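You operate a simulated robot arm through the tools that you are given. There is no shell and no other tool.

You are at the controls of a simulated robot arm. One attempt, no reset.

TASK
On lamp three, set dim to half and tap the buttons under zoom, tint and shape.
Fine: Dim first; the buttons in that order, once each; the other faders stay.

The check looks at the end state, three seconds after you hand in, the way a careful person would. Anything else that was tipped, shoved, dropped, spilled or broken makes it a failure.

THE ROBOT
A 7-joint arm with a two-finger parallel gripper, fixed in place. Base frame: the origin is on the floor under the middle of its stand, x ahead of it, y to its left, z up. Units: cm, degrees, N and s.
With the tool pointing down near the work surface it reaches from about 30 to 70 cm from the base axis. Its first joint turns from -66.0 to 66.0 degrees. Payload 1.57 kg.
Tool frame: the origin (TCP) lies between the finger pads and is the grasp point; the fingertips stand 3 cm ahead of it; z points along the fingers, y is the line along which they close. Largest opening 11 cm; finger width 2.4, thickness 1.2; the body of the gripper, 4.8 by 11.2 cm, starts 7.8 cm behind the TCP.
Orientation is that of the tool frame in the base frame, as a unit quaternion [w, x, y, z]. With the fingers straight down and closing along the base's y, the tool's x points along the base's -x, its y along +y and its z along -z.

THE INTERFACE
- The arm moves only by the tool arm_command. Its argument "commands" is a list of rows, each a list of 3 entries, a list of its own where there are three numbers: the shift along the tool's x, y, z in cm, then the turn, a rotation vector about the tool's x, y, z in rad, then the closure, from 0 (fully open) to 1 (shut). In form: [[[tx, ty, tz], [ax, ay, az], grip], ...]. A call has 1 to 20 rows; each row is the pose to reach, as a shift and turn from the pose commanded when the call began, along the tool's axes at that moment. Rows are played at 5 a second. More than 5 cm and 8.6 degrees between two rows, or a gripper value outside its range, and nothing of the call is played. Where a pose cannot be reached the arm comes as near as it can. A force on the tool above 40 N (or 10 N above the force at the start of the call, whichever is more), or a blocked arm, ends the call early, and 0.2 s more pass. Each finger travels about 10.8 cm/s and halts on what it meets, pressing with about 43 N; the grip force reading is that of the motor and also rises with nothing between the fingers. The clock runs only during rows and for 0.2 s after the last one: add rows that repeat a pose to give the fingers time. The reply holds the time, the measured pose of the TCP, the force on the tool along the base axes, the opening and the grip force, in the units named above and with some noise, with the torque about the TCP (base axes, N m) and any sound that the robot's microphone picked up, and new pictures: "show" is both (left out), scene, wrist or none.
- Cameras (640 x 400 px; columns grow to the right, rows downward): "scene" is fixed at [17.34, -40.8, 138.95]; the picture's right is [0.62, -0.78, 0.00], its down [-0.54, -0.43, -0.72] and it looks along [0.56, 0.45, -0.69] (base axes); focal length 317 px, centre (320, 200). "wrist" rides on the gripper at [7, 1.6, -14.1] in the tool frame; the picture's right is [-0.23, 0.97, 0.00], its down [-0.86, -0.20, -0.48] and it looks along [-0.47, -0.11, 0.88] (tool axes); focal length 222 px, centre (320, 200). There is no depth. A picture from a camera that has moved, and an enlarged one, comes with that camera's place and axes in the base frame and with its lens.
- inspect(camera, box): a new picture of the part [left, top, right, bottom] of that camera's present view, enlarged. No time passes.
- job_done(): hands the job in; it is judged then, once.

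Places have to be worked out from the pictures, the camera data and where the tool is seen. Open the gripper and draw the arm clear of the work before you hand the job in, unless the task says otherwise.

The tools are called after "Request:" as a command line: name --argument value ..., lists and objects as JSON in quotes. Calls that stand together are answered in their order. arm_command: Moves the arm, as the interface text tells. Its arguments: {"type":"object","properties":{"commands":{"type":"array","items":{"type":"array"}},"show":{"type":"string","enum":["both","scene","wrist","none"]}},"required":["commands"]} The other tools are called the same way: inspect (camera, box) takes an enlarged picture of a part of a camera's view; job_done () hands the job in.

At the start:

```text
t: 0.0
ee_pos: [42.12, -9.45, 105.55]
ee_rot: [0.0, 0.0, 1.0, 0.0]
contact_force: [-1.3, 0.5, -0.2]
moment: [0.03, -0.02, 0.01]
gripper_width: 11.0
grasp_force: 0.0
```

scene: 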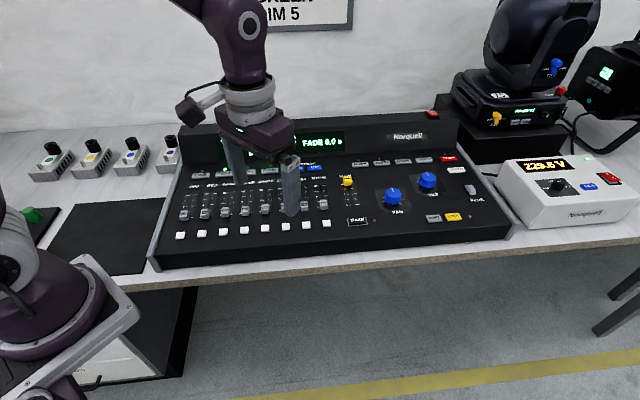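
wrist: 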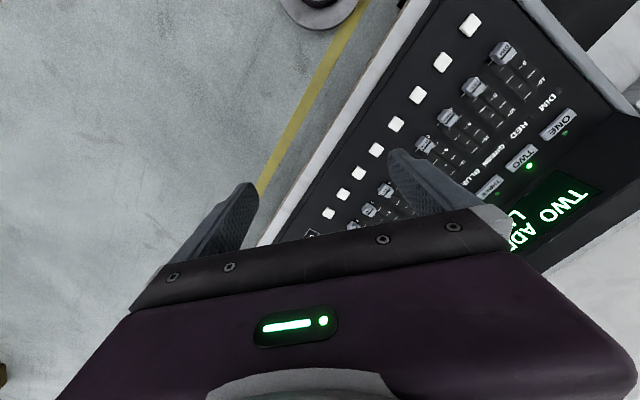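

The arm hovers over a lighting console with eight faders, white buttons under them and lamp-select keys above. I take enlarged looks before moving.

Request:
inspect --camera "scene" --box '[150, 120, 350, 260]'

Request:
inspect --camera "scene" --box '[320, 120, 520, 260]'

Request:
inspect --camera "wrist" --box '[300, 0, 640, 250]'

```text
2.86 times, centred on (250, 190) of scene
camera zoom: at [17.34, -40.8, 138.95], right [0.62, -0.78, 0.0], down [-0.54, -0.43, -0.72], along [0.56, 0.45, -0.69], focal length 905 px, centre (520, 229)
```

zoom: 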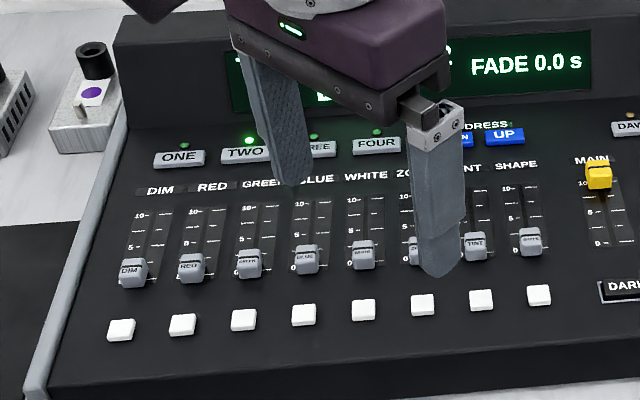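

```text
2.86 times, centred on (420, 190) of scene
camera zoom: at [17.34, -40.8, 138.95], right [0.62, -0.78, 0.0], down [-0.54, -0.43, -0.72], along [0.56, 0.45, -0.69], focal length 905 px, centre (34, 229)
```

zoom: 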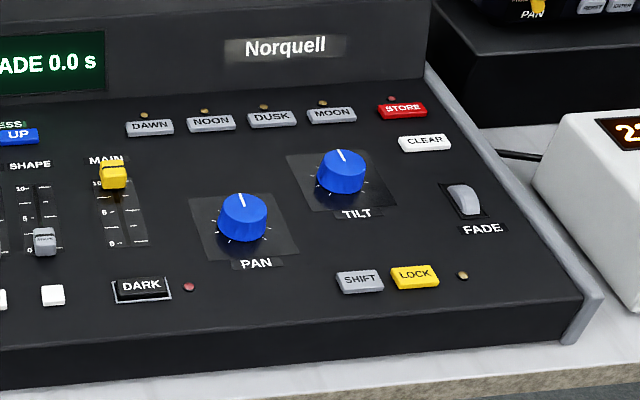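

```text
1.60 times, centred on (470, 125) of wrist
camera zoom: at [35.17, -7.9, 119.66], right [0.23, 0.97, 0.0], down [0.86, -0.2, 0.48], along [0.47, -0.11, -0.88], focal length 355 px, centre (80, 320)
```

zoom: 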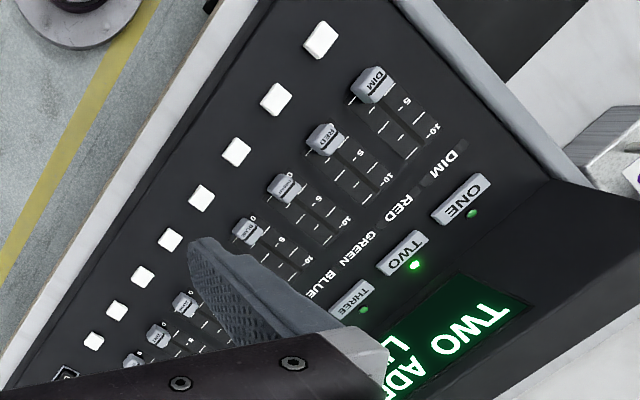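

Lamp TWO is selected now, and all the faders look to be at 0. By triangulation the white button row runs from about (33.6, 12.8) to (57.5, -10.5) at z≈83, so the console is turned about 45°. I turn the tool to line up with it, close the fingers and shift for a clear view.

Request:
arm_command --commands '[[[0.3, 1.3, 0], [0, 0, -0.131], 0.2], [[0.6, 2.6, 0], [0, 0, -0.262], 0.4], [[1, 4, 0], [0, 0, -0.393], 0.6], [[1.3, 5.3, 0], [0, 0, -0.524], 0.8], [[1.6, 6.6, 0], [0, 0, -0.655], 1], [[2, 8, 0], [0, 0, -0.785], 1], [[2, 8, 0], [0, 0, -0.785], 1]]' --show "both"

```text
t: 1.6
ee_pos: [40.2, -1.54, 105.49]
ee_rot: [0.001, -0.384, 0.923, 0.001]
contact_force: [0.0, -0.3, -0.4]
moment: [0.02, 0.0, 0.01]
gripper_width: 0.0
grasp_force: 21.4
camera wrist: at [34.13, -5.39, 119.65], right [-0.53, 0.85, 0.0], down [0.74, 0.46, 0.48], along [0.41, 0.25, -0.88], focal length 222 px, centre (320, 200)
```

scene: 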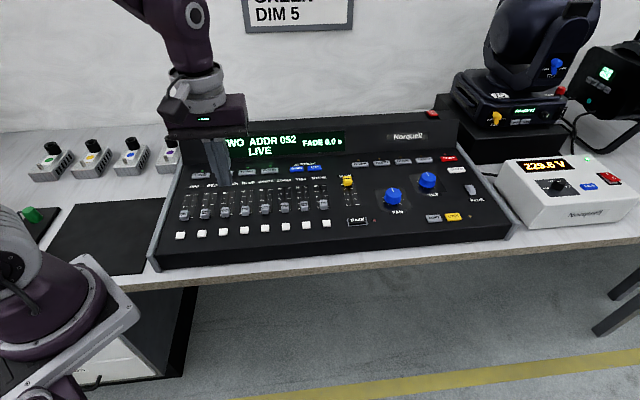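
wrist: 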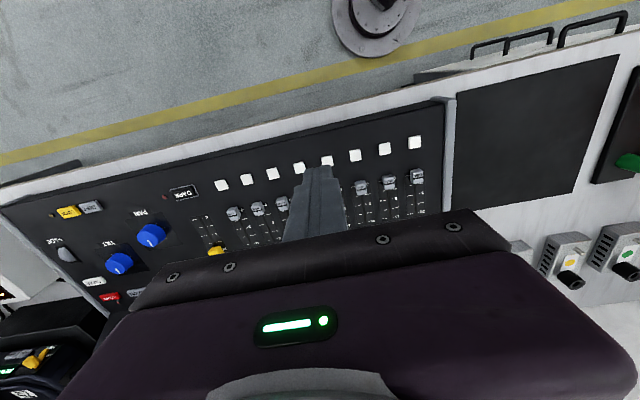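

The gripper is aligned and shut, and the display now reads "TWO ADDR 052 LIVE". I zoom in on the panel, the wall sign and the wrist view to measure positions.

Request:
inspect --camera "scene" --box '[220, 0, 360, 60]'

Request:
inspect --camera "scene" --box '[150, 120, 350, 260]'

Request:
inspect --camera "wrist" --box '[180, 100, 460, 275]'

Request:
inspect --camera "scene" --box '[430, 40, 640, 240]'

```text
4.57 times, centred on (290, 30) of scene
camera zoom: at [17.34, -40.8, 138.95], right [0.62, -0.78, 0.0], down [-0.54, -0.43, -0.72], along [0.56, 0.45, -0.69], focal length 1449 px, centre (457, 977)
```

zoom: 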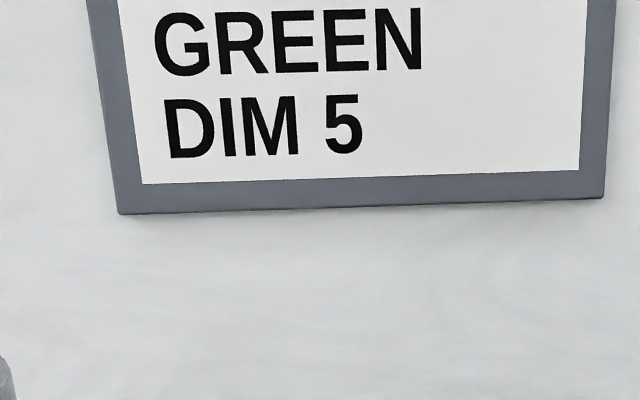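

```text
2.86 times, centred on (250, 190) of scene
camera zoom: at [17.34, -40.8, 138.95], right [0.62, -0.78, 0.0], down [-0.54, -0.43, -0.72], along [0.56, 0.45, -0.69], focal length 905 px, centre (520, 229)
```

zoom: 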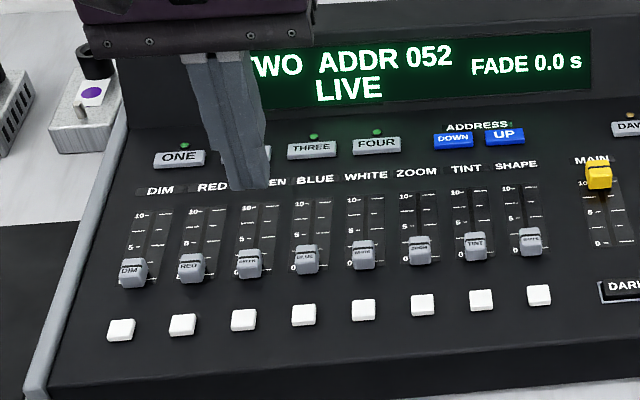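

```text
2.29 times, centred on (320, 188) of wrist
camera zoom: at [34.13, -5.39, 119.65], right [-0.53, 0.85, 0.0], down [0.74, 0.46, 0.48], along [0.41, 0.25, -0.88], focal length 508 px, centre (320, 229)
```

zoom: 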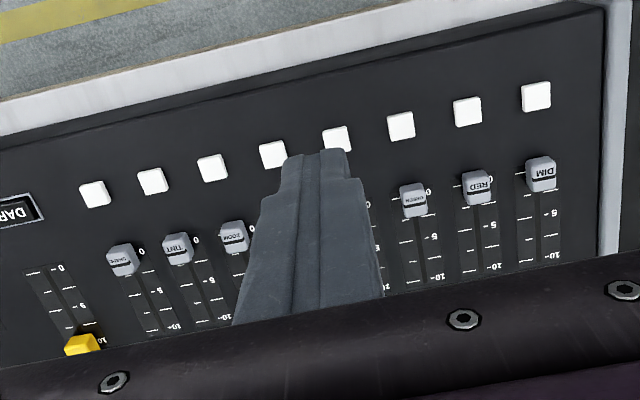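

```text
2.00 times, centred on (535, 140) of scene
camera zoom: at [17.34, -40.8, 138.95], right [0.62, -0.78, 0.0], down [-0.54, -0.43, -0.72], along [0.56, 0.45, -0.69], focal length 634 px, centre (-110, 320)
```

zoom: 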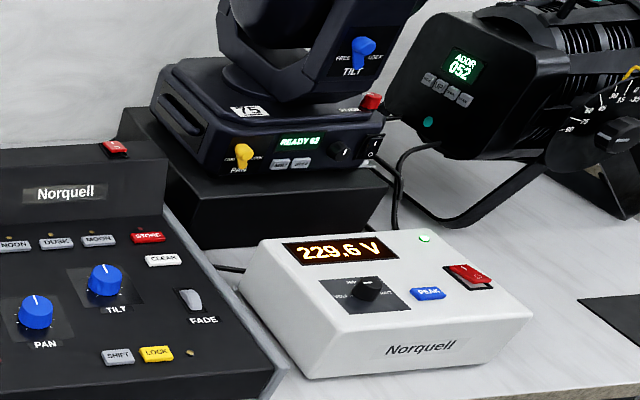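

The button row is near z≈84 with u≈(0.70,-0.72), and THREE is at about (58.3, 17.5, 84). I move level at this height to above THREE and check the clearance to the display panel from there.

Request:
arm_command --commands '[[[-4.2, 0.1, 0], [0, 0, 0], 1], [[-8.4, 0.2, 0], [0, 0, 0], 1], [[-12.6, 0.3, 0], [0, 0, 0], 1], [[-16.8, 0.4, 0], [0, 0, 0], 1], [[-21, 0.5, 0], [0, 0, 0], 1], [[-25, 0.6, 0], [0, 0, 0], 1], [[-25, 0.6, 0], [0, 0, 0], 1]]' --show "both"

```text
t: 3.2
ee_pos: [57.28, 16.83, 105.34]
ee_rot: [0.001, -0.382, 0.924, 0.0]
contact_force: [0.1, -0.3, 0.3]
moment: [0.01, -0.03, -0.01]
gripper_width: 0.0
grasp_force: 20.6
camera wrist: at [51.2, 13.07, 119.6], right [-0.53, 0.85, 0.0], down [0.75, 0.46, 0.48], along [0.41, 0.25, -0.88], focal length 222 px, centre (320, 200)
```

scene: 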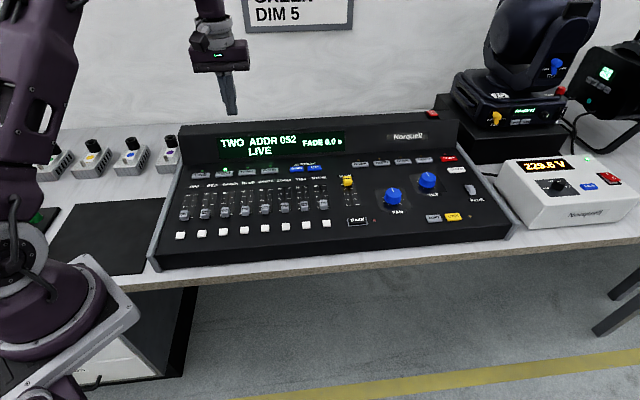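
wrist: 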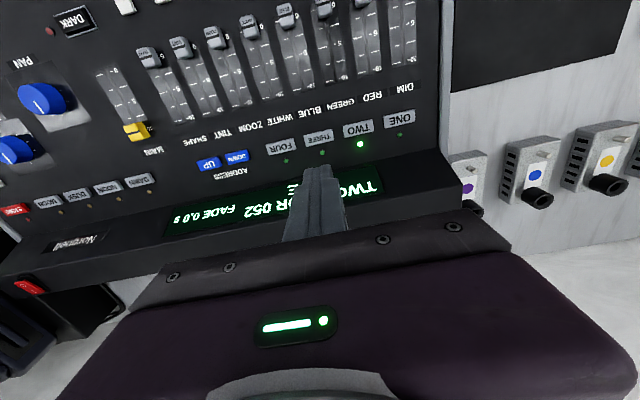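

The wrist view now covers the whole fader area and THREE. I enlarge it to measure.

Request:
inspect --camera "wrist" --box '[240, 90, 440, 215]'

Request:
inspect --camera "wrist" --box '[120, 0, 440, 200]'

Request:
inspect --camera "scene" --box '[150, 120, 350, 260]'

```text
3.20 times, centred on (340, 152) of wrist
camera zoom: at [51.2, 13.07, 119.6], right [-0.53, 0.85, 0.0], down [0.75, 0.46, 0.48], along [0.41, 0.25, -0.88], focal length 711 px, centre (256, 352)
```

zoom: 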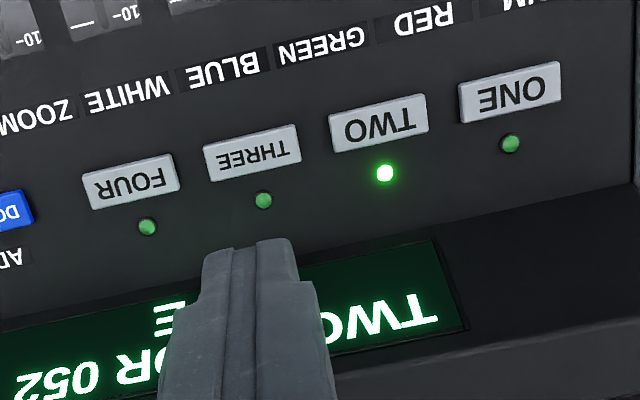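

```text
2.00 times, centred on (280, 100) of wrist
camera zoom: at [51.2, 13.07, 119.6], right [-0.53, 0.85, 0.0], down [0.75, 0.46, 0.48], along [0.41, 0.25, -0.88], focal length 444 px, centre (400, 400)
```

zoom: 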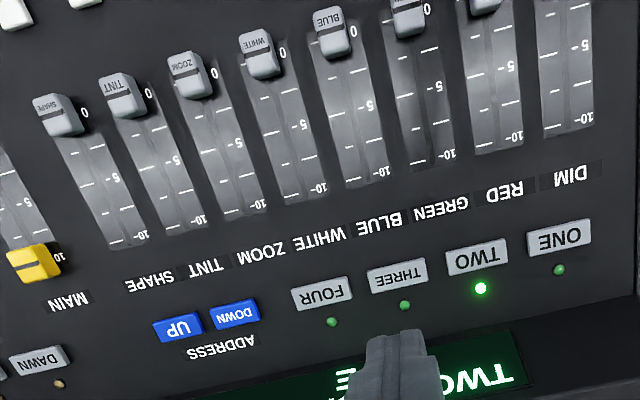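

```text
2.86 times, centred on (250, 190) of scene
camera zoom: at [17.34, -40.8, 138.95], right [0.62, -0.78, 0.0], down [-0.54, -0.43, -0.72], along [0.56, 0.45, -0.69], focal length 905 px, centre (520, 229)
```

zoom: 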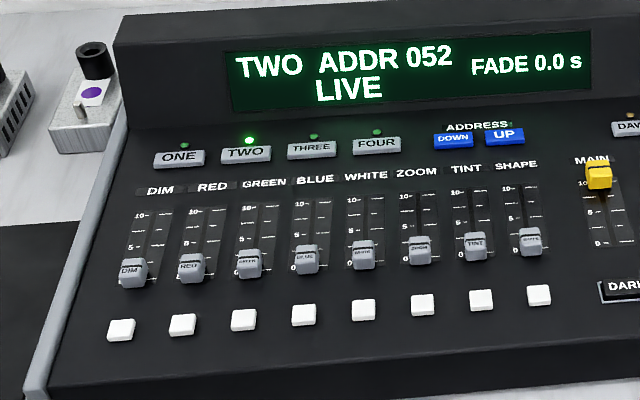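

The camera model matches the seen fingertip to about 0.2 cm, and both views put THREE at (58.1, 17.1, 84.5). The panel leans back with room to spare, so I go down to about 2.5 cm above THREE.

Request:
arm_command --commands '[[[-0.35, -0.3, 4], [0, 0, 0], 1], [[-0.35, -0.3, 8], [0, 0, 0], 1], [[-0.35, -0.3, 12], [0, 0, 0], 1], [[-0.35, -0.3, 14], [0, 0, 0], 1], [[-0.35, -0.3, 15.3], [0, 0, 0], 1], [[-0.35, -0.3, 15.3], [0, 0, 0], 1]]' --show "both"

Request:
inspect --camera "scene" --box '[180, 80, 320, 200]'

Request:
inspect --camera "wrist" --box '[220, 80, 420, 205]'

```text
t: 4.6
ee_pos: [57.73, 16.81, 89.99]
ee_rot: [0.0, -0.383, 0.924, 0.0]
contact_force: [-0.5, -0.4, 0.2]
moment: [-0.01, -0.04, -0.04]
gripper_width: 0.02
grasp_force: 21.0
camera wrist: at [51.7, 12.94, 104.27], right [-0.53, 0.85, 0.0], down [0.75, 0.46, 0.48], along [0.41, 0.25, -0.88], focal length 222 px, centre (320, 200)
```

scene: 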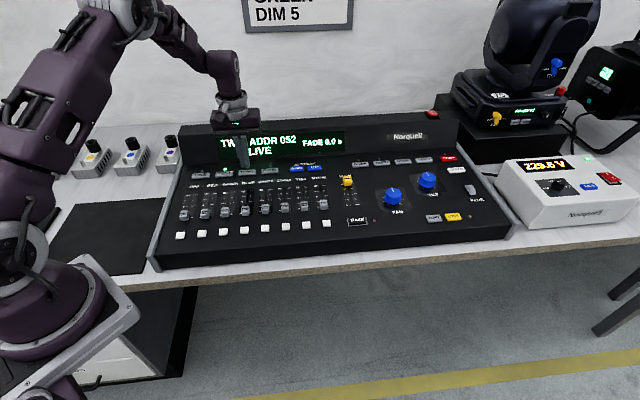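
wrist: 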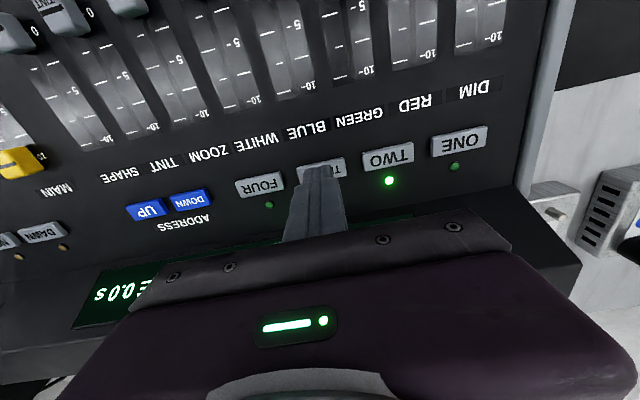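

```text
3.33 times, centred on (250, 140) of scene
camera zoom: at [17.34, -40.8, 138.95], right [0.62, -0.78, 0.0], down [-0.54, -0.43, -0.72], along [0.56, 0.45, -0.69], focal length 1056 px, centre (553, 400)
```

zoom: 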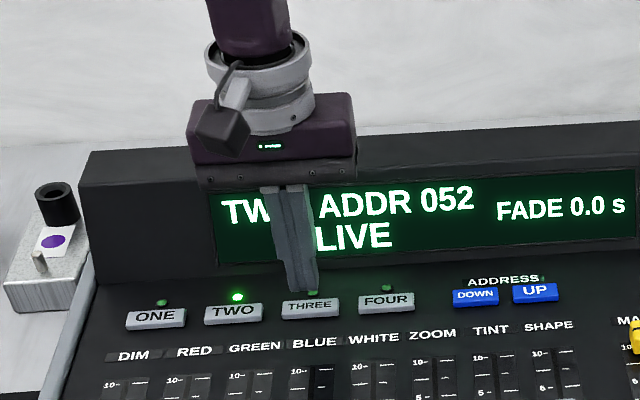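

```text
3.20 times, centred on (320, 142) of wrist
camera zoom: at [51.7, 12.94, 104.27], right [-0.53, 0.85, 0.0], down [0.75, 0.46, 0.48], along [0.41, 0.25, -0.88], focal length 711 px, centre (320, 384)
```

zoom: 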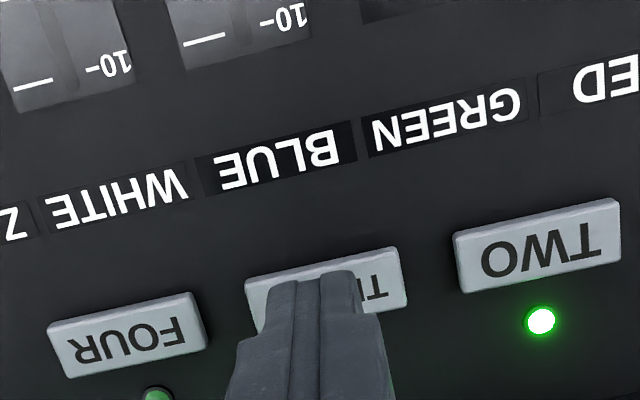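

The closed tip is centred over THREE, about 2.5 cm above it. I lower in small steps and watch the force and sound.

Request:
arm_command --commands '[[[0, 0, 1.0], [0, 0, 0], 1], [[0, 0, 1.6], [0, 0, 0], 1], [[0, 0, 1.9], [0, 0, 0], 1], [[0, 0, 2.1], [0, 0, 0], 1], [[0, 0, 2.25], [0, 0, 0], 1], [[0, 0, 2.4], [0, 0, 0], 1]]' --show "wrist"

```text
t: 6.0
ee_pos: [57.76, 16.66, 87.78]
ee_rot: [0.001, -0.383, 0.924, 0.0]
contact_force: [0.3, 0.1, 0.6]
moment: [0.0, -0.03, -0.01]
gripper_width: 0.0
grasp_force: 21.3
camera wrist: at [51.75, 12.75, 101.96], right [-0.53, 0.85, 0.0], down [0.75, 0.46, 0.48], along [0.41, 0.25, -0.88], focal length 222 px, centre (320, 200)
```

wrist: 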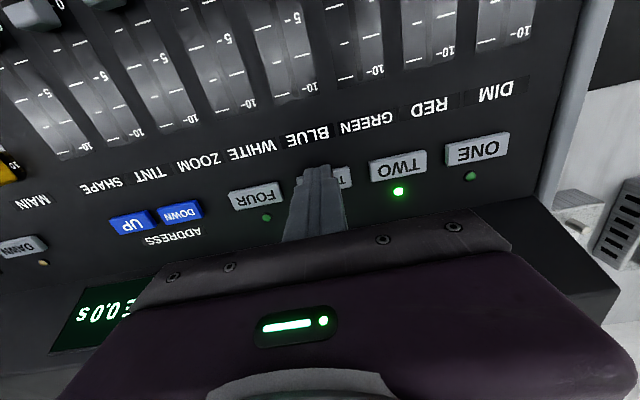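

There is no contact yet with the tip near z≈84.7. I go on down in 0.15 cm steps.

Request:
arm_command --commands '[[[0, 0, 0.15], [0, 0, 0], 1], [[0, 0, 0.3], [0, 0, 0], 1], [[0, 0, 0.45], [0, 0, 0], 1]]' --show "wrist"

```text
t: 6.8
ee_pos: [57.95, 16.59, 87.41]
ee_rot: [0.0, -0.383, 0.924, 0.0]
contact_force: [-2.8, 0.5, 4.0]
moment: [0.05, 0.02, 0.01]
gripper_width: 0.0
grasp_force: 21.2
heard: click
camera wrist: at [51.86, 12.78, 101.57], right [-0.53, 0.85, 0.0], down [0.75, 0.46, 0.48], along [0.41, 0.25, -0.88], focal length 222 px, centre (320, 200)
```

wrist: 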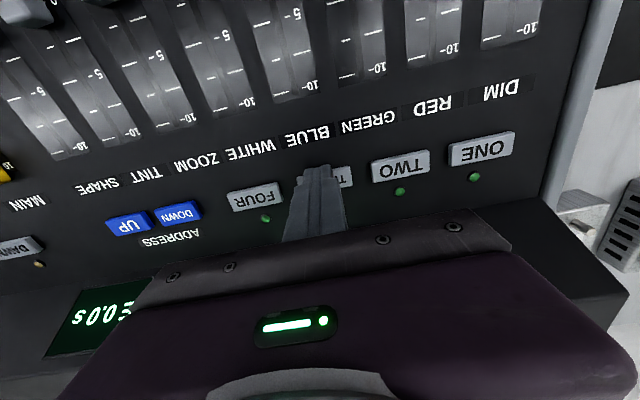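

I heard a click and TWO's light went out. I lift straight up and check the display and lights.

Request:
arm_command --commands '[[[0, 0, -0.5], [0, 0, 0], 1], [[0, 0, -2], [0, 0, 0], 1], [[0, 0, -6], [0, 0, 0], 1], [[0, 0, -10], [0, 0, 0], 1], [[0, 0, -14], [0, 0, 0], 1], [[0, 0, -17.5], [0, 0, 0], 1], [[0, 0, -17.5], [0, 0, 0], 1]]' --show "both"

Request:
inspect --camera "scene" --box '[150, 120, 350, 260]'

Request:
inspect --camera "wrist" --box '[120, 0, 440, 200]'

```text
t: 8.4
ee_pos: [57.76, 16.64, 104.81]
ee_rot: [0.0, -0.382, 0.924, 0.0]
contact_force: [0.9, 0.4, 0.1]
moment: [-0.02, 0.01, -0.02]
gripper_width: 0.04
grasp_force: 21.3
camera wrist: at [51.64, 12.69, 119.03], right [-0.53, 0.85, 0.0], down [0.75, 0.46, 0.48], along [0.41, 0.25, -0.88], focal length 222 px, centre (320, 200)
```

scene: 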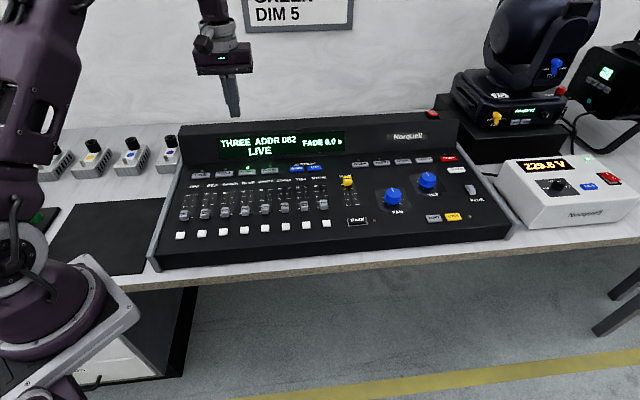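
wrist: 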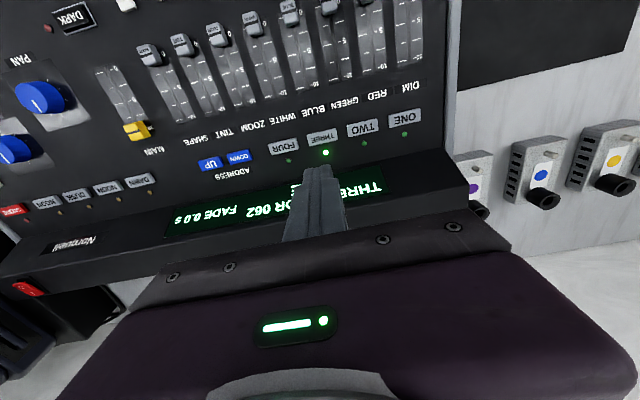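

```text
2.86 times, centred on (250, 190) of scene
camera zoom: at [17.34, -40.8, 138.95], right [0.62, -0.78, 0.0], down [-0.54, -0.43, -0.72], along [0.56, 0.45, -0.69], focal length 905 px, centre (520, 229)
```

zoom: 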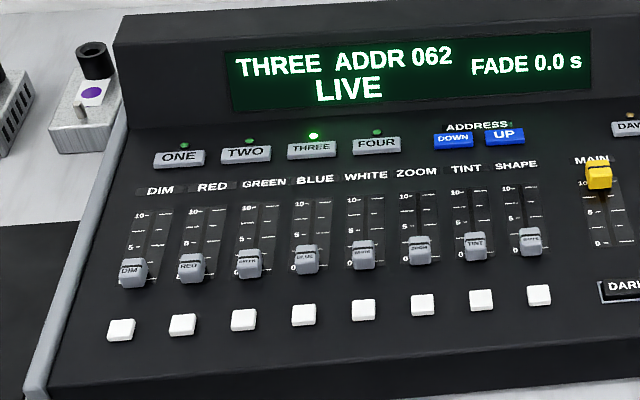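

```text
2.00 times, centred on (280, 100) of wrist
camera zoom: at [51.64, 12.69, 119.03], right [-0.53, 0.85, 0.0], down [0.75, 0.46, 0.48], along [0.41, 0.25, -0.88], focal length 444 px, centre (400, 400)
```

zoom: 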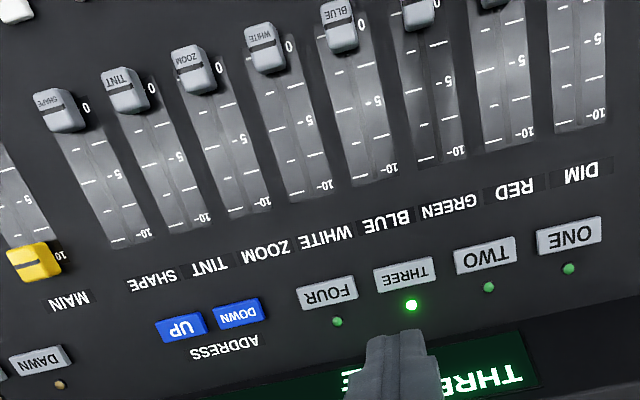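

The display reads "THREE ADDR 062 LIVE" and only THREE's light is lit. Next is the DIM fader. I estimate its cap at about (37.8, 16.5), with the 5 mark some 4 cm further along the slot. I move to where the wrist camera can see that column closely.

Request:
arm_command --commands '[[[0.75, 3.46, 1], [0, 0, 0], 1], [[1.5, 6.92, 2.5], [0, 0, 0], 1], [[2.25, 10.4, 4], [0, 0, 0], 1], [[3, 13.85, 6], [0, 0, 0], 1], [[3, 13.85, 7.8], [0, 0, 0], 1], [[3, 13.85, 7.8], [0, 0, 0], 1]]' --show "both"

Request:
inspect --camera "wrist" --box '[220, 0, 420, 125]'

Request:
inspect --camera "scene" --box '[170, 170, 250, 245]'

```text
t: 9.8
ee_pos: [45.82, 24.47, 97.12]
ee_rot: [0.0, -0.383, 0.924, 0.0]
contact_force: [0.2, 0.6, 0.3]
moment: [0.0, 0.03, 0.02]
gripper_width: 0.0
grasp_force: 21.4
camera wrist: at [39.86, 20.61, 111.36], right [-0.53, 0.85, 0.0], down [0.75, 0.46, 0.48], along [0.41, 0.25, -0.88], focal length 222 px, centre (320, 200)
```

scene: 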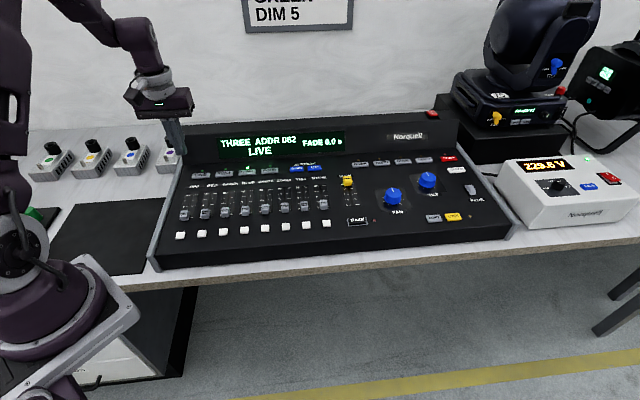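
wrist: 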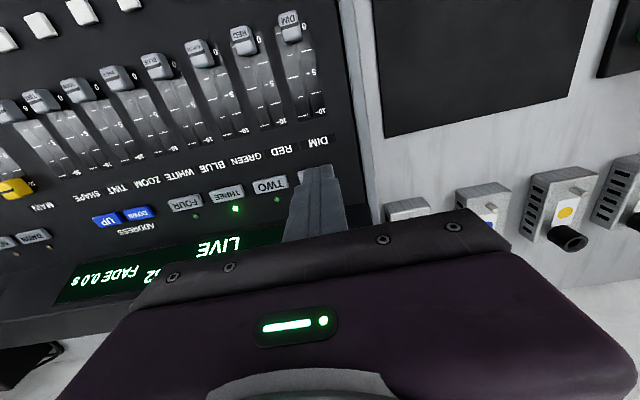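

```text
3.20 times, centred on (320, 62) of wrist
camera zoom: at [39.86, 20.61, 111.36], right [-0.53, 0.85, 0.0], down [0.75, 0.46, 0.48], along [0.41, 0.25, -0.88], focal length 711 px, centre (320, 640)
```

zoom: 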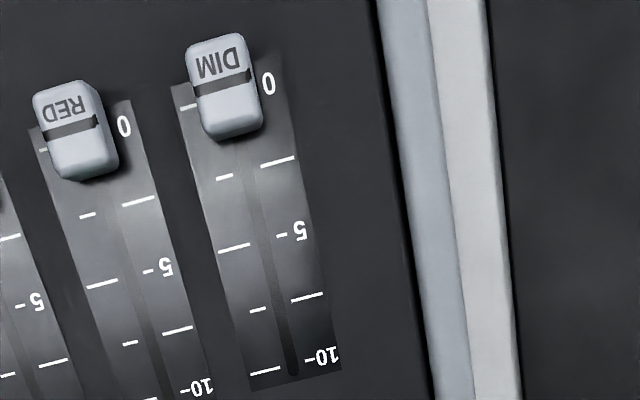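

```text
5.33 times, centred on (210, 208) of scene
camera zoom: at [17.34, -40.8, 138.95], right [0.62, -0.78, 0.0], down [-0.54, -0.43, -0.72], along [0.56, 0.45, -0.69], focal length 1690 px, centre (907, 160)
```

zoom: 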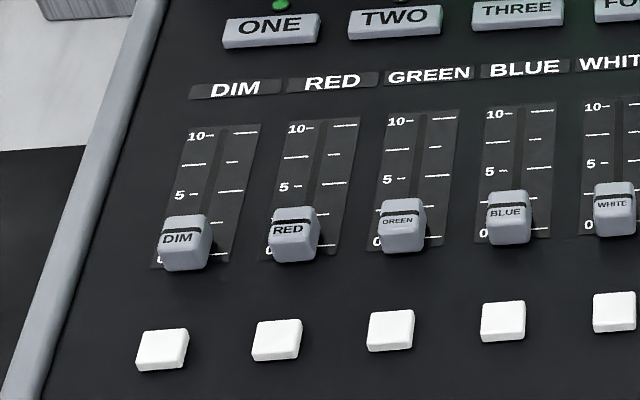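

The wrist view shows the DIM cap at 0, with ticks at 2.5, 5, 7.5 and 10. I put the cap at about (37.85, 15.9) with its top near z≈85.6, and the 5 mark 4.0 cm further along (0.705, 0.71). I turn the tool 90° so the fingers close along the slot, which lets the cap centre itself, and hover above it.

Request:
arm_command --commands '[[[1, -0.04, 0], [0, 0, 0.131], 0.9], [[2, -0.08, 0], [0, 0, 0.262], 0.8], [[3, -0.11, 0], [0, 0, 0.393], 0.66], [[4, -0.15, 0], [0, 0, 0.524], 0.66], [[5, -0.19, 0], [0, 0, 0.655], 0.66], [[6, -0.23, 0], [0, 0, 0.785], 0.66], [[7, -0.26, 0], [0, 0, 0.916], 0.66], [[8, -0.3, 0], [0, 0, 1.047], 0.66], [[9, -0.34, 0], [0, 0, 1.178], 0.66], [[10, -0.38, 0], [0, 0, 1.309], 0.66], [[11, -0.41, 0], [0, 0, 1.44], 0.66], [[11.72, -0.44, 0], [0, 0, 1.571], 0.66], [[11.72, -0.44, 0], [0, 0, 1.571], 0.66]]' --show "both"

Request:
inspect --camera "wrist" --box '[220, 80, 420, 205]'

Request:
inspect --camera "scene" --box '[150, 150, 250, 245]'

```text
t: 12.6
ee_pos: [37.88, 15.74, 96.98]
ee_rot: [0.0, 0.383, 0.924, 0.001]
contact_force: [-0.4, 0.0, -0.4]
moment: [-0.01, 0.07, -0.02]
gripper_width: 3.75
grasp_force: 0.1
camera wrist: at [34.13, 21.77, 111.15], right [0.85, 0.53, 0.0], down [0.46, -0.75, 0.48], along [0.25, -0.41, -0.88], focal length 222 px, centre (320, 200)
```

scene: 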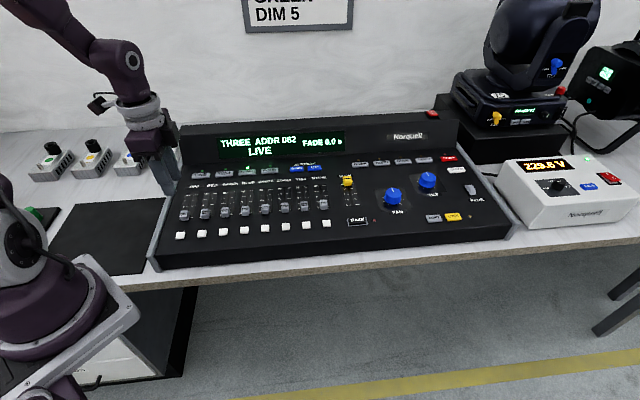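
wrist: 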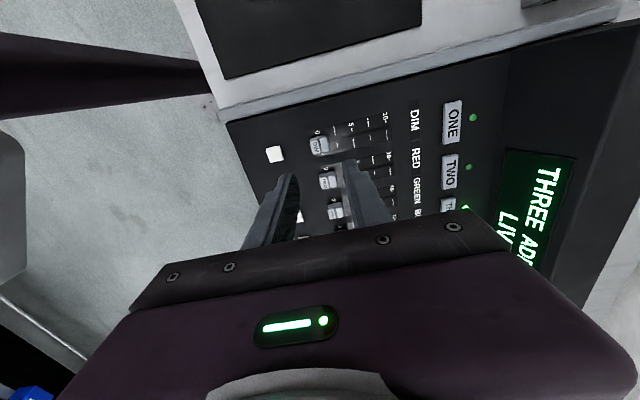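

```text
3.20 times, centred on (320, 142) of wrist
camera zoom: at [34.13, 21.77, 111.15], right [0.85, 0.53, 0.0], down [0.46, -0.75, 0.48], along [0.25, -0.41, -0.88], focal length 711 px, centre (320, 384)
```

zoom: 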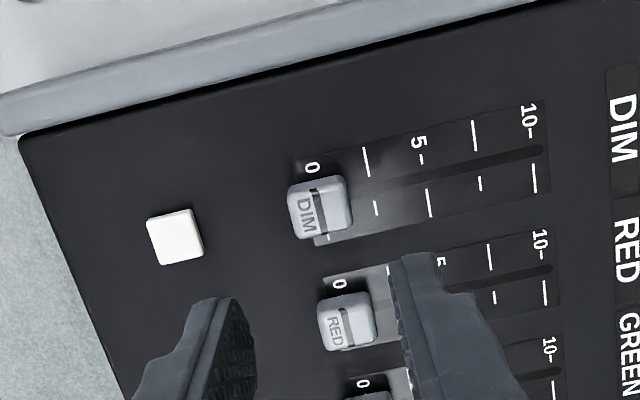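

```text
4.21 times, centred on (200, 198) of scene
camera zoom: at [17.34, -40.8, 138.95], right [0.62, -0.78, 0.0], down [-0.54, -0.43, -0.72], along [0.56, 0.45, -0.69], focal length 1334 px, centre (825, 210)
```

zoom: 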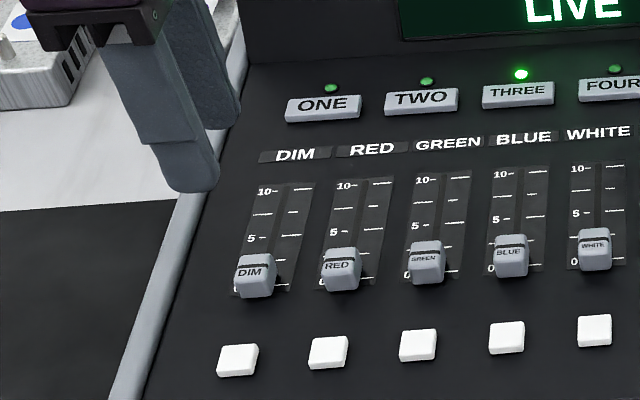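

Both wrist views agree on the cap centre (37.65, 15.9), with the 5 mark at (40.67, 18.74) and the 10 mark at (43.45, 21.57). I nudge sideways by 0.25 cm and descend to just above the cap.

Request:
arm_command --commands '[[[0.25, 0, 3], [0, 0, 0], 0.66], [[0.25, 0, 5], [0, 0, 0], 0.66], [[0.25, 0, 6.8], [0, 0, 0], 0.66], [[0.25, 0, 6.8], [0, 0, 0], 0.66]]' --show "both"

Request:
inspect --camera "wrist" --box '[220, 80, 420, 205]'

Request:
inspect --camera "scene" --box '[150, 150, 250, 245]'

```text
t: 13.6
ee_pos: [37.81, 15.79, 90.23]
ee_rot: [0.0, 0.383, 0.924, 0.0]
contact_force: [-0.3, -0.4, 0.9]
moment: [-0.02, 0.03, 0.0]
gripper_width: 3.74
grasp_force: 0.1
camera wrist: at [34.03, 21.93, 104.4], right [0.85, 0.53, 0.0], down [0.46, -0.75, 0.48], along [0.25, -0.41, -0.88], focal length 222 px, centre (320, 200)
```

scene: 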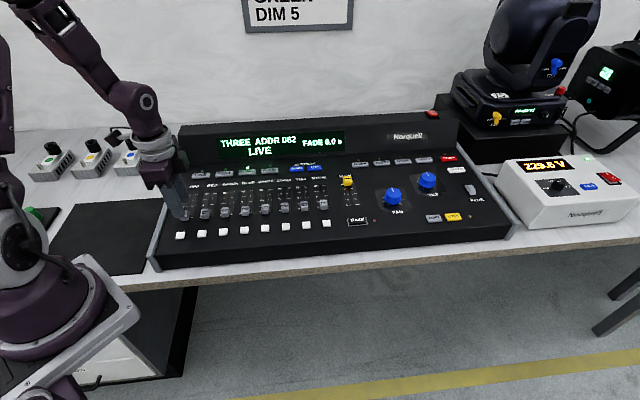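
wrist: 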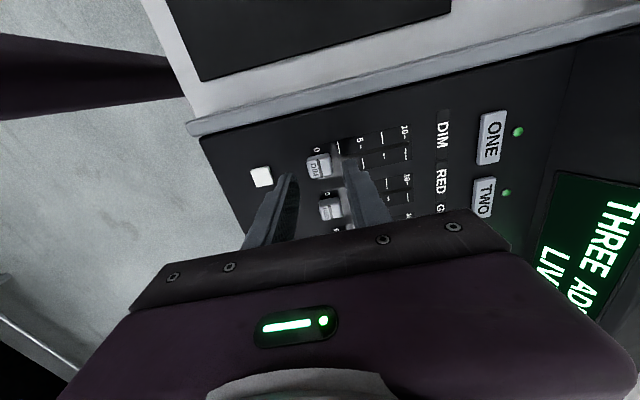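

```text
3.20 times, centred on (320, 142) of wrist
camera zoom: at [34.03, 21.93, 104.4], right [0.85, 0.53, 0.0], down [0.46, -0.75, 0.48], along [0.25, -0.41, -0.88], focal length 711 px, centre (320, 384)
```

zoom: 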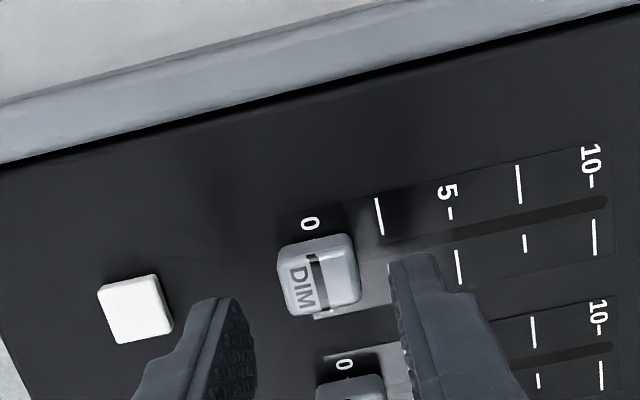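

```text
4.21 times, centred on (200, 198) of scene
camera zoom: at [17.34, -40.8, 138.95], right [0.62, -0.78, 0.0], down [-0.54, -0.43, -0.72], along [0.56, 0.45, -0.69], focal length 1334 px, centre (825, 210)
```

zoom: 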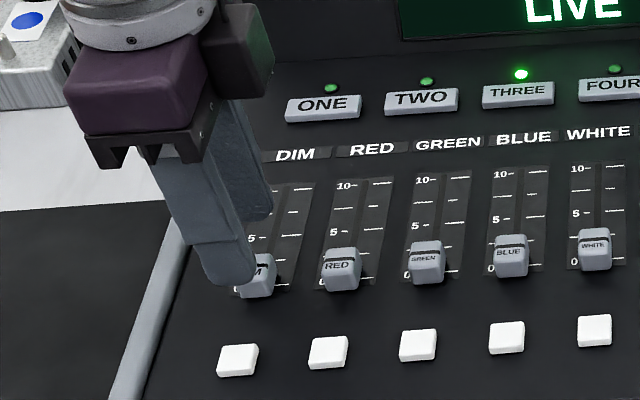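

The cap sits between the two fingers with about 0.7 cm to spare on each side. I lower so the tips overlap the cap by about 0.8 cm without touching the panel.

Request:
arm_command --commands '[[[0.2, -0.05, 0.8], [0, 0, 0], 0.66], [[0.2, -0.05, 1.5], [0, 0, 0], 0.66], [[0.2, -0.05, 2.0], [0, 0, 0], 0.66], [[0.2, -0.05, 2.4], [0, 0, 0], 0.66], [[0.2, -0.05, 2.4], [0, 0, 0], 0.66]]' --show "wrist"

Request:
inspect --camera "wrist" --box '[220, 80, 420, 205]'

Request:
inspect --camera "scene" --box '[150, 150, 250, 245]'

```text
t: 14.8
ee_pos: [37.53, 16.09, 87.79]
ee_rot: [0.0, 0.383, 0.924, 0.0]
contact_force: [-0.1, -0.3, 0.5]
moment: [0.03, 0.01, -0.03]
gripper_width: 3.77
grasp_force: 0.0
camera wrist: at [33.85, 22.11, 101.95], right [0.85, 0.53, 0.0], down [0.46, -0.75, 0.48], along [0.25, -0.41, -0.88], focal length 222 px, centre (320, 200)
```

wrist: 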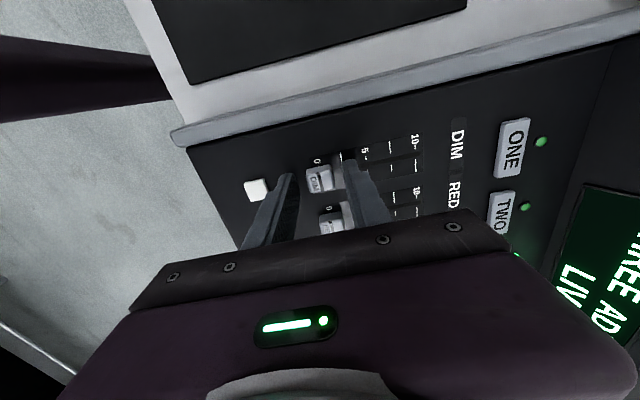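

```text
3.20 times, centred on (320, 142) of wrist
camera zoom: at [33.85, 22.11, 101.95], right [0.85, 0.53, 0.0], down [0.46, -0.75, 0.48], along [0.25, -0.41, -0.88], focal length 711 px, centre (320, 384)
```

zoom: 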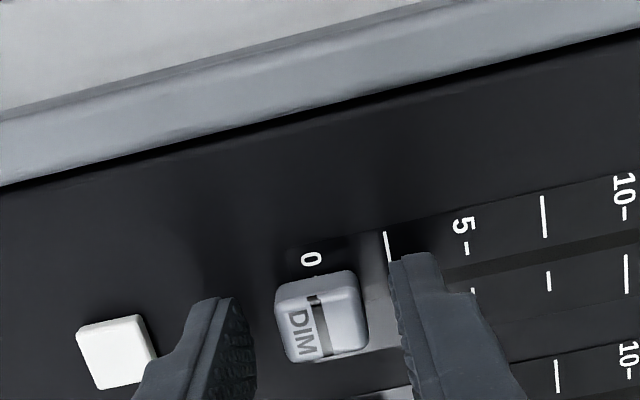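

```text
4.21 times, centred on (200, 198) of scene
camera zoom: at [17.34, -40.8, 138.95], right [0.62, -0.78, 0.0], down [-0.54, -0.43, -0.72], along [0.56, 0.45, -0.69], focal length 1334 px, centre (825, 210)
```

zoom: 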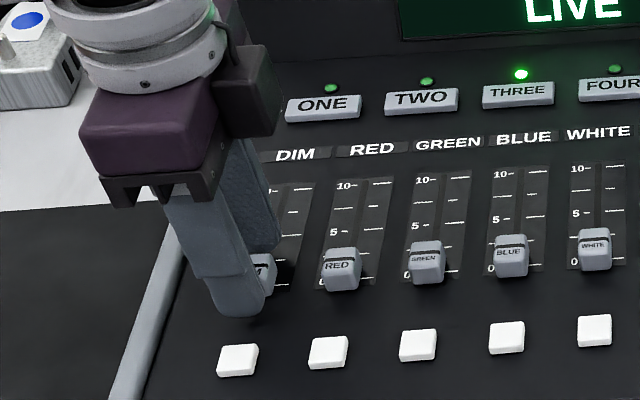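

The tips are about 0.8 cm above the panel with the cap between them, and nothing is touching. I go 0.3 cm lower and close gently in steps.

Request:
arm_command --commands '[[[0, 0, 0.3], [0, 0, 0], 0.66], [[0, 0, 0.3], [0, 0, 0], 0.72], [[0, 0, 0.3], [0, 0, 0], 0.76], [[0, 0, 0.3], [0, 0, 0], 0.8], [[0, 0, 0.3], [0, 0, 0], 0.82]]' --show "wrist"

Request:
inspect --camera "wrist" --box '[220, 80, 420, 205]'

```text
t: 16.0
ee_pos: [37.57, 16.17, 87.54]
ee_rot: [0.0, 0.383, 0.924, 0.0]
contact_force: [0.2, 0.4, 0.2]
moment: [0.02, 0.0, 0.01]
gripper_width: 2.12
grasp_force: 11.4
camera wrist: at [33.86, 22.08, 101.74], right [0.85, 0.53, 0.0], down [0.46, -0.75, 0.48], along [0.25, -0.41, -0.88], focal length 222 px, centre (320, 200)
```

wrist: 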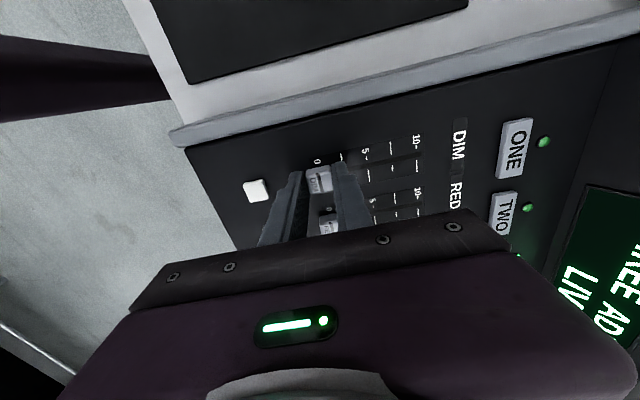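

```text
3.20 times, centred on (320, 142) of wrist
camera zoom: at [33.86, 22.08, 101.74], right [0.85, 0.53, 0.0], down [0.46, -0.75, 0.48], along [0.25, -0.41, -0.88], focal length 711 px, centre (320, 384)
```

zoom: 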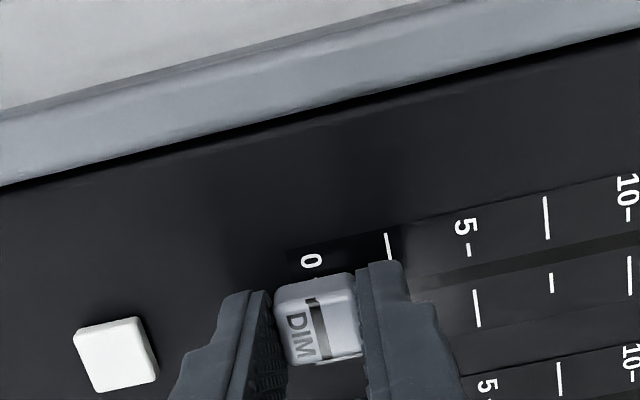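

The cap is held lightly: 2.12 cm opening at 11 N. I slide it along the slot in small steps to just short of half, then compare with the ticks.

Request:
arm_command --commands '[[[0, 0.4, 0], [0, 0, 0], 0.82], [[0, 0.8, -0.02], [0, 0, 0], 0.82], [[0, 1.2, -0.04], [0, 0, 0], 0.82], [[0, 1.6, -0.06], [0, 0, 0], 0.82], [[0, 2.0, -0.08], [0, 0, 0], 0.82], [[0, 2.4, -0.1], [0, 0, 0], 0.82], [[0, 2.8, -0.12], [0, 0, 0], 0.82], [[0, 3.2, -0.14], [0, 0, 0], 0.82], [[0, 3.6, -0.16], [0, 0, 0], 0.82], [[0, 3.6, -0.16], [0, 0, 0], 0.82]]' --show "both"

Request:
inspect --camera "wrist" --box '[220, 80, 420, 205]'

Request:
inspect --camera "scene" --box '[150, 150, 250, 245]'

```text
t: 18.2
ee_pos: [40.05, 18.64, 87.61]
ee_rot: [0.001, 0.383, 0.924, 0.0]
contact_force: [-1.0, 0.7, 2.1]
moment: [-0.03, -0.07, 0.03]
gripper_width: 2.06
grasp_force: 23.7
camera wrist: at [36.32, 24.64, 101.84], right [0.85, 0.53, 0.0], down [0.46, -0.75, 0.48], along [0.25, -0.41, -0.88], focal length 222 px, centre (320, 200)
```

scene: 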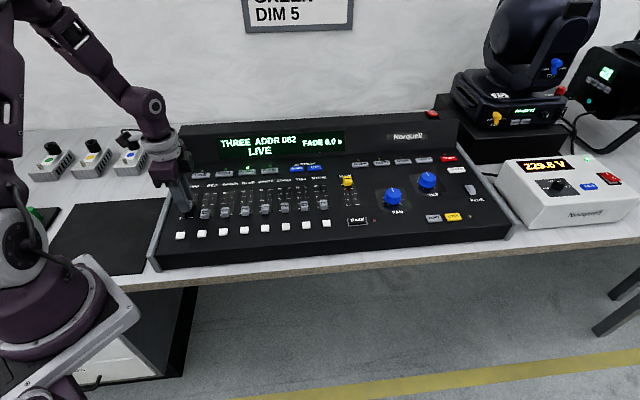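
wrist: 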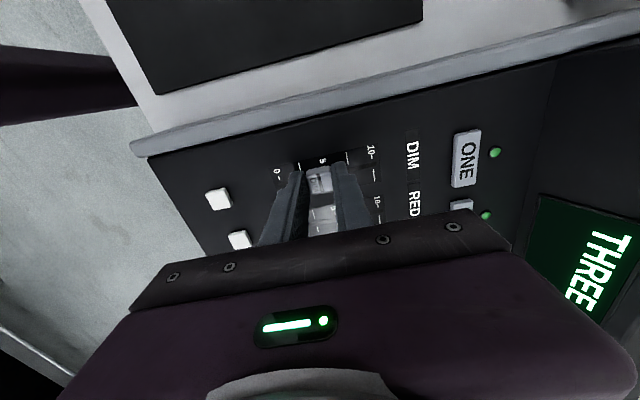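

```text
3.20 times, centred on (320, 142) of wrist
camera zoom: at [36.32, 24.64, 101.84], right [0.85, 0.53, 0.0], down [0.46, -0.75, 0.48], along [0.25, -0.41, -0.88], focal length 711 px, centre (320, 384)
```

zoom: 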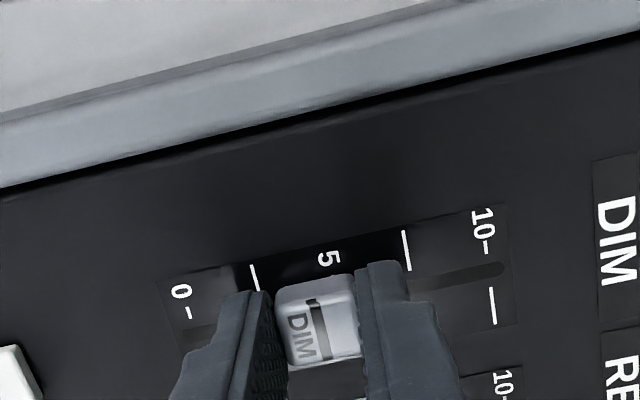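

```text
4.21 times, centred on (200, 198) of scene
camera zoom: at [17.34, -40.8, 138.95], right [0.62, -0.78, 0.0], down [-0.54, -0.43, -0.72], along [0.56, 0.45, -0.69], focal length 1334 px, centre (825, 210)
```

zoom: 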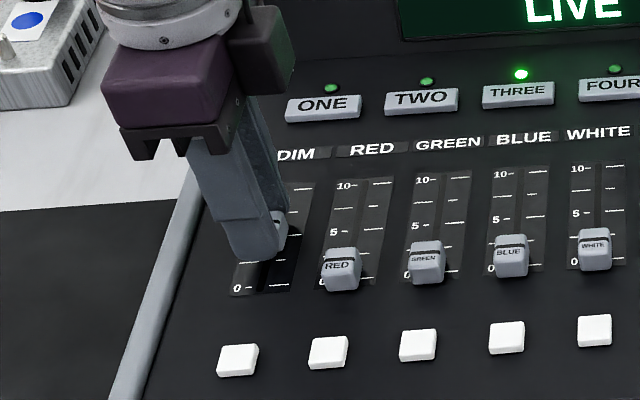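

At v≈41.5 along the slot the cap line is still about 0.45 cm short of the 5 mark at v≈41.98 (the 0 and 10 marks are 8.05 cm apart). I move the last 0.45 cm and measure again.

Request:
arm_command --commands '[[[0, 0.15, -0.01], [0, 0, 0], 0.82], [[0, 0.3, -0.02], [0, 0, 0], 0.82], [[0, 0.45, -0.02], [0, 0, 0], 0.82], [[0, 0.45, -0.02], [0, 0, 0], 0.82], [[0, 0.45, -0.02], [0, 0, 0], 0.82]]' --show "wrist"

Request:
inspect --camera "wrist" --box '[220, 80, 420, 205]'

```text
t: 19.4
ee_pos: [40.46, 18.9, 87.61]
ee_rot: [-0.001, 0.382, 0.924, 0.0]
contact_force: [0.0, 0.6, -0.6]
moment: [0.06, 0.01, -0.01]
gripper_width: 2.07
grasp_force: 23.7
camera wrist: at [36.73, 24.86, 101.9], right [0.85, 0.53, 0.0], down [0.46, -0.75, 0.48], along [0.25, -0.41, -0.88], focal length 222 px, centre (320, 200)
```

wrist: 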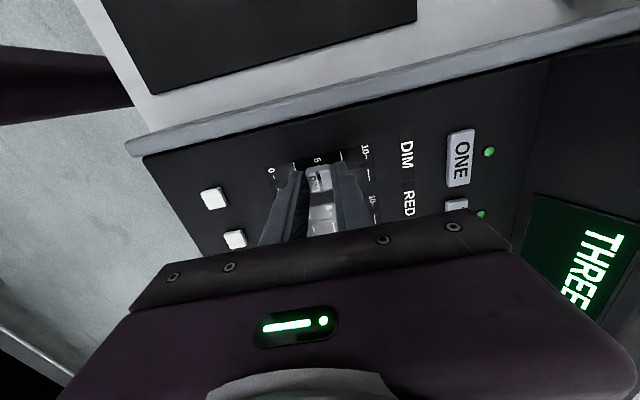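

```text
3.20 times, centred on (320, 142) of wrist
camera zoom: at [36.73, 24.86, 101.9], right [0.85, 0.53, 0.0], down [0.46, -0.75, 0.48], along [0.25, -0.41, -0.88], focal length 711 px, centre (320, 384)
```

zoom: 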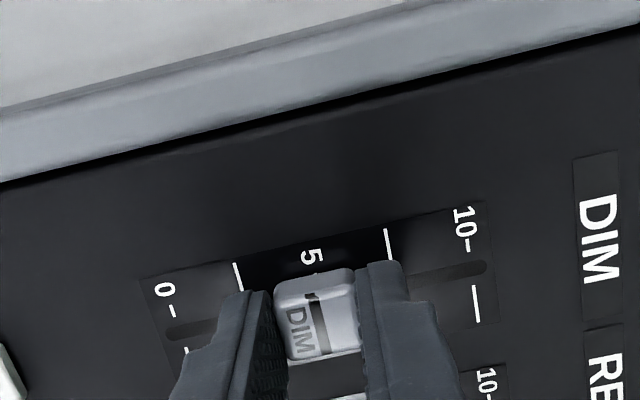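

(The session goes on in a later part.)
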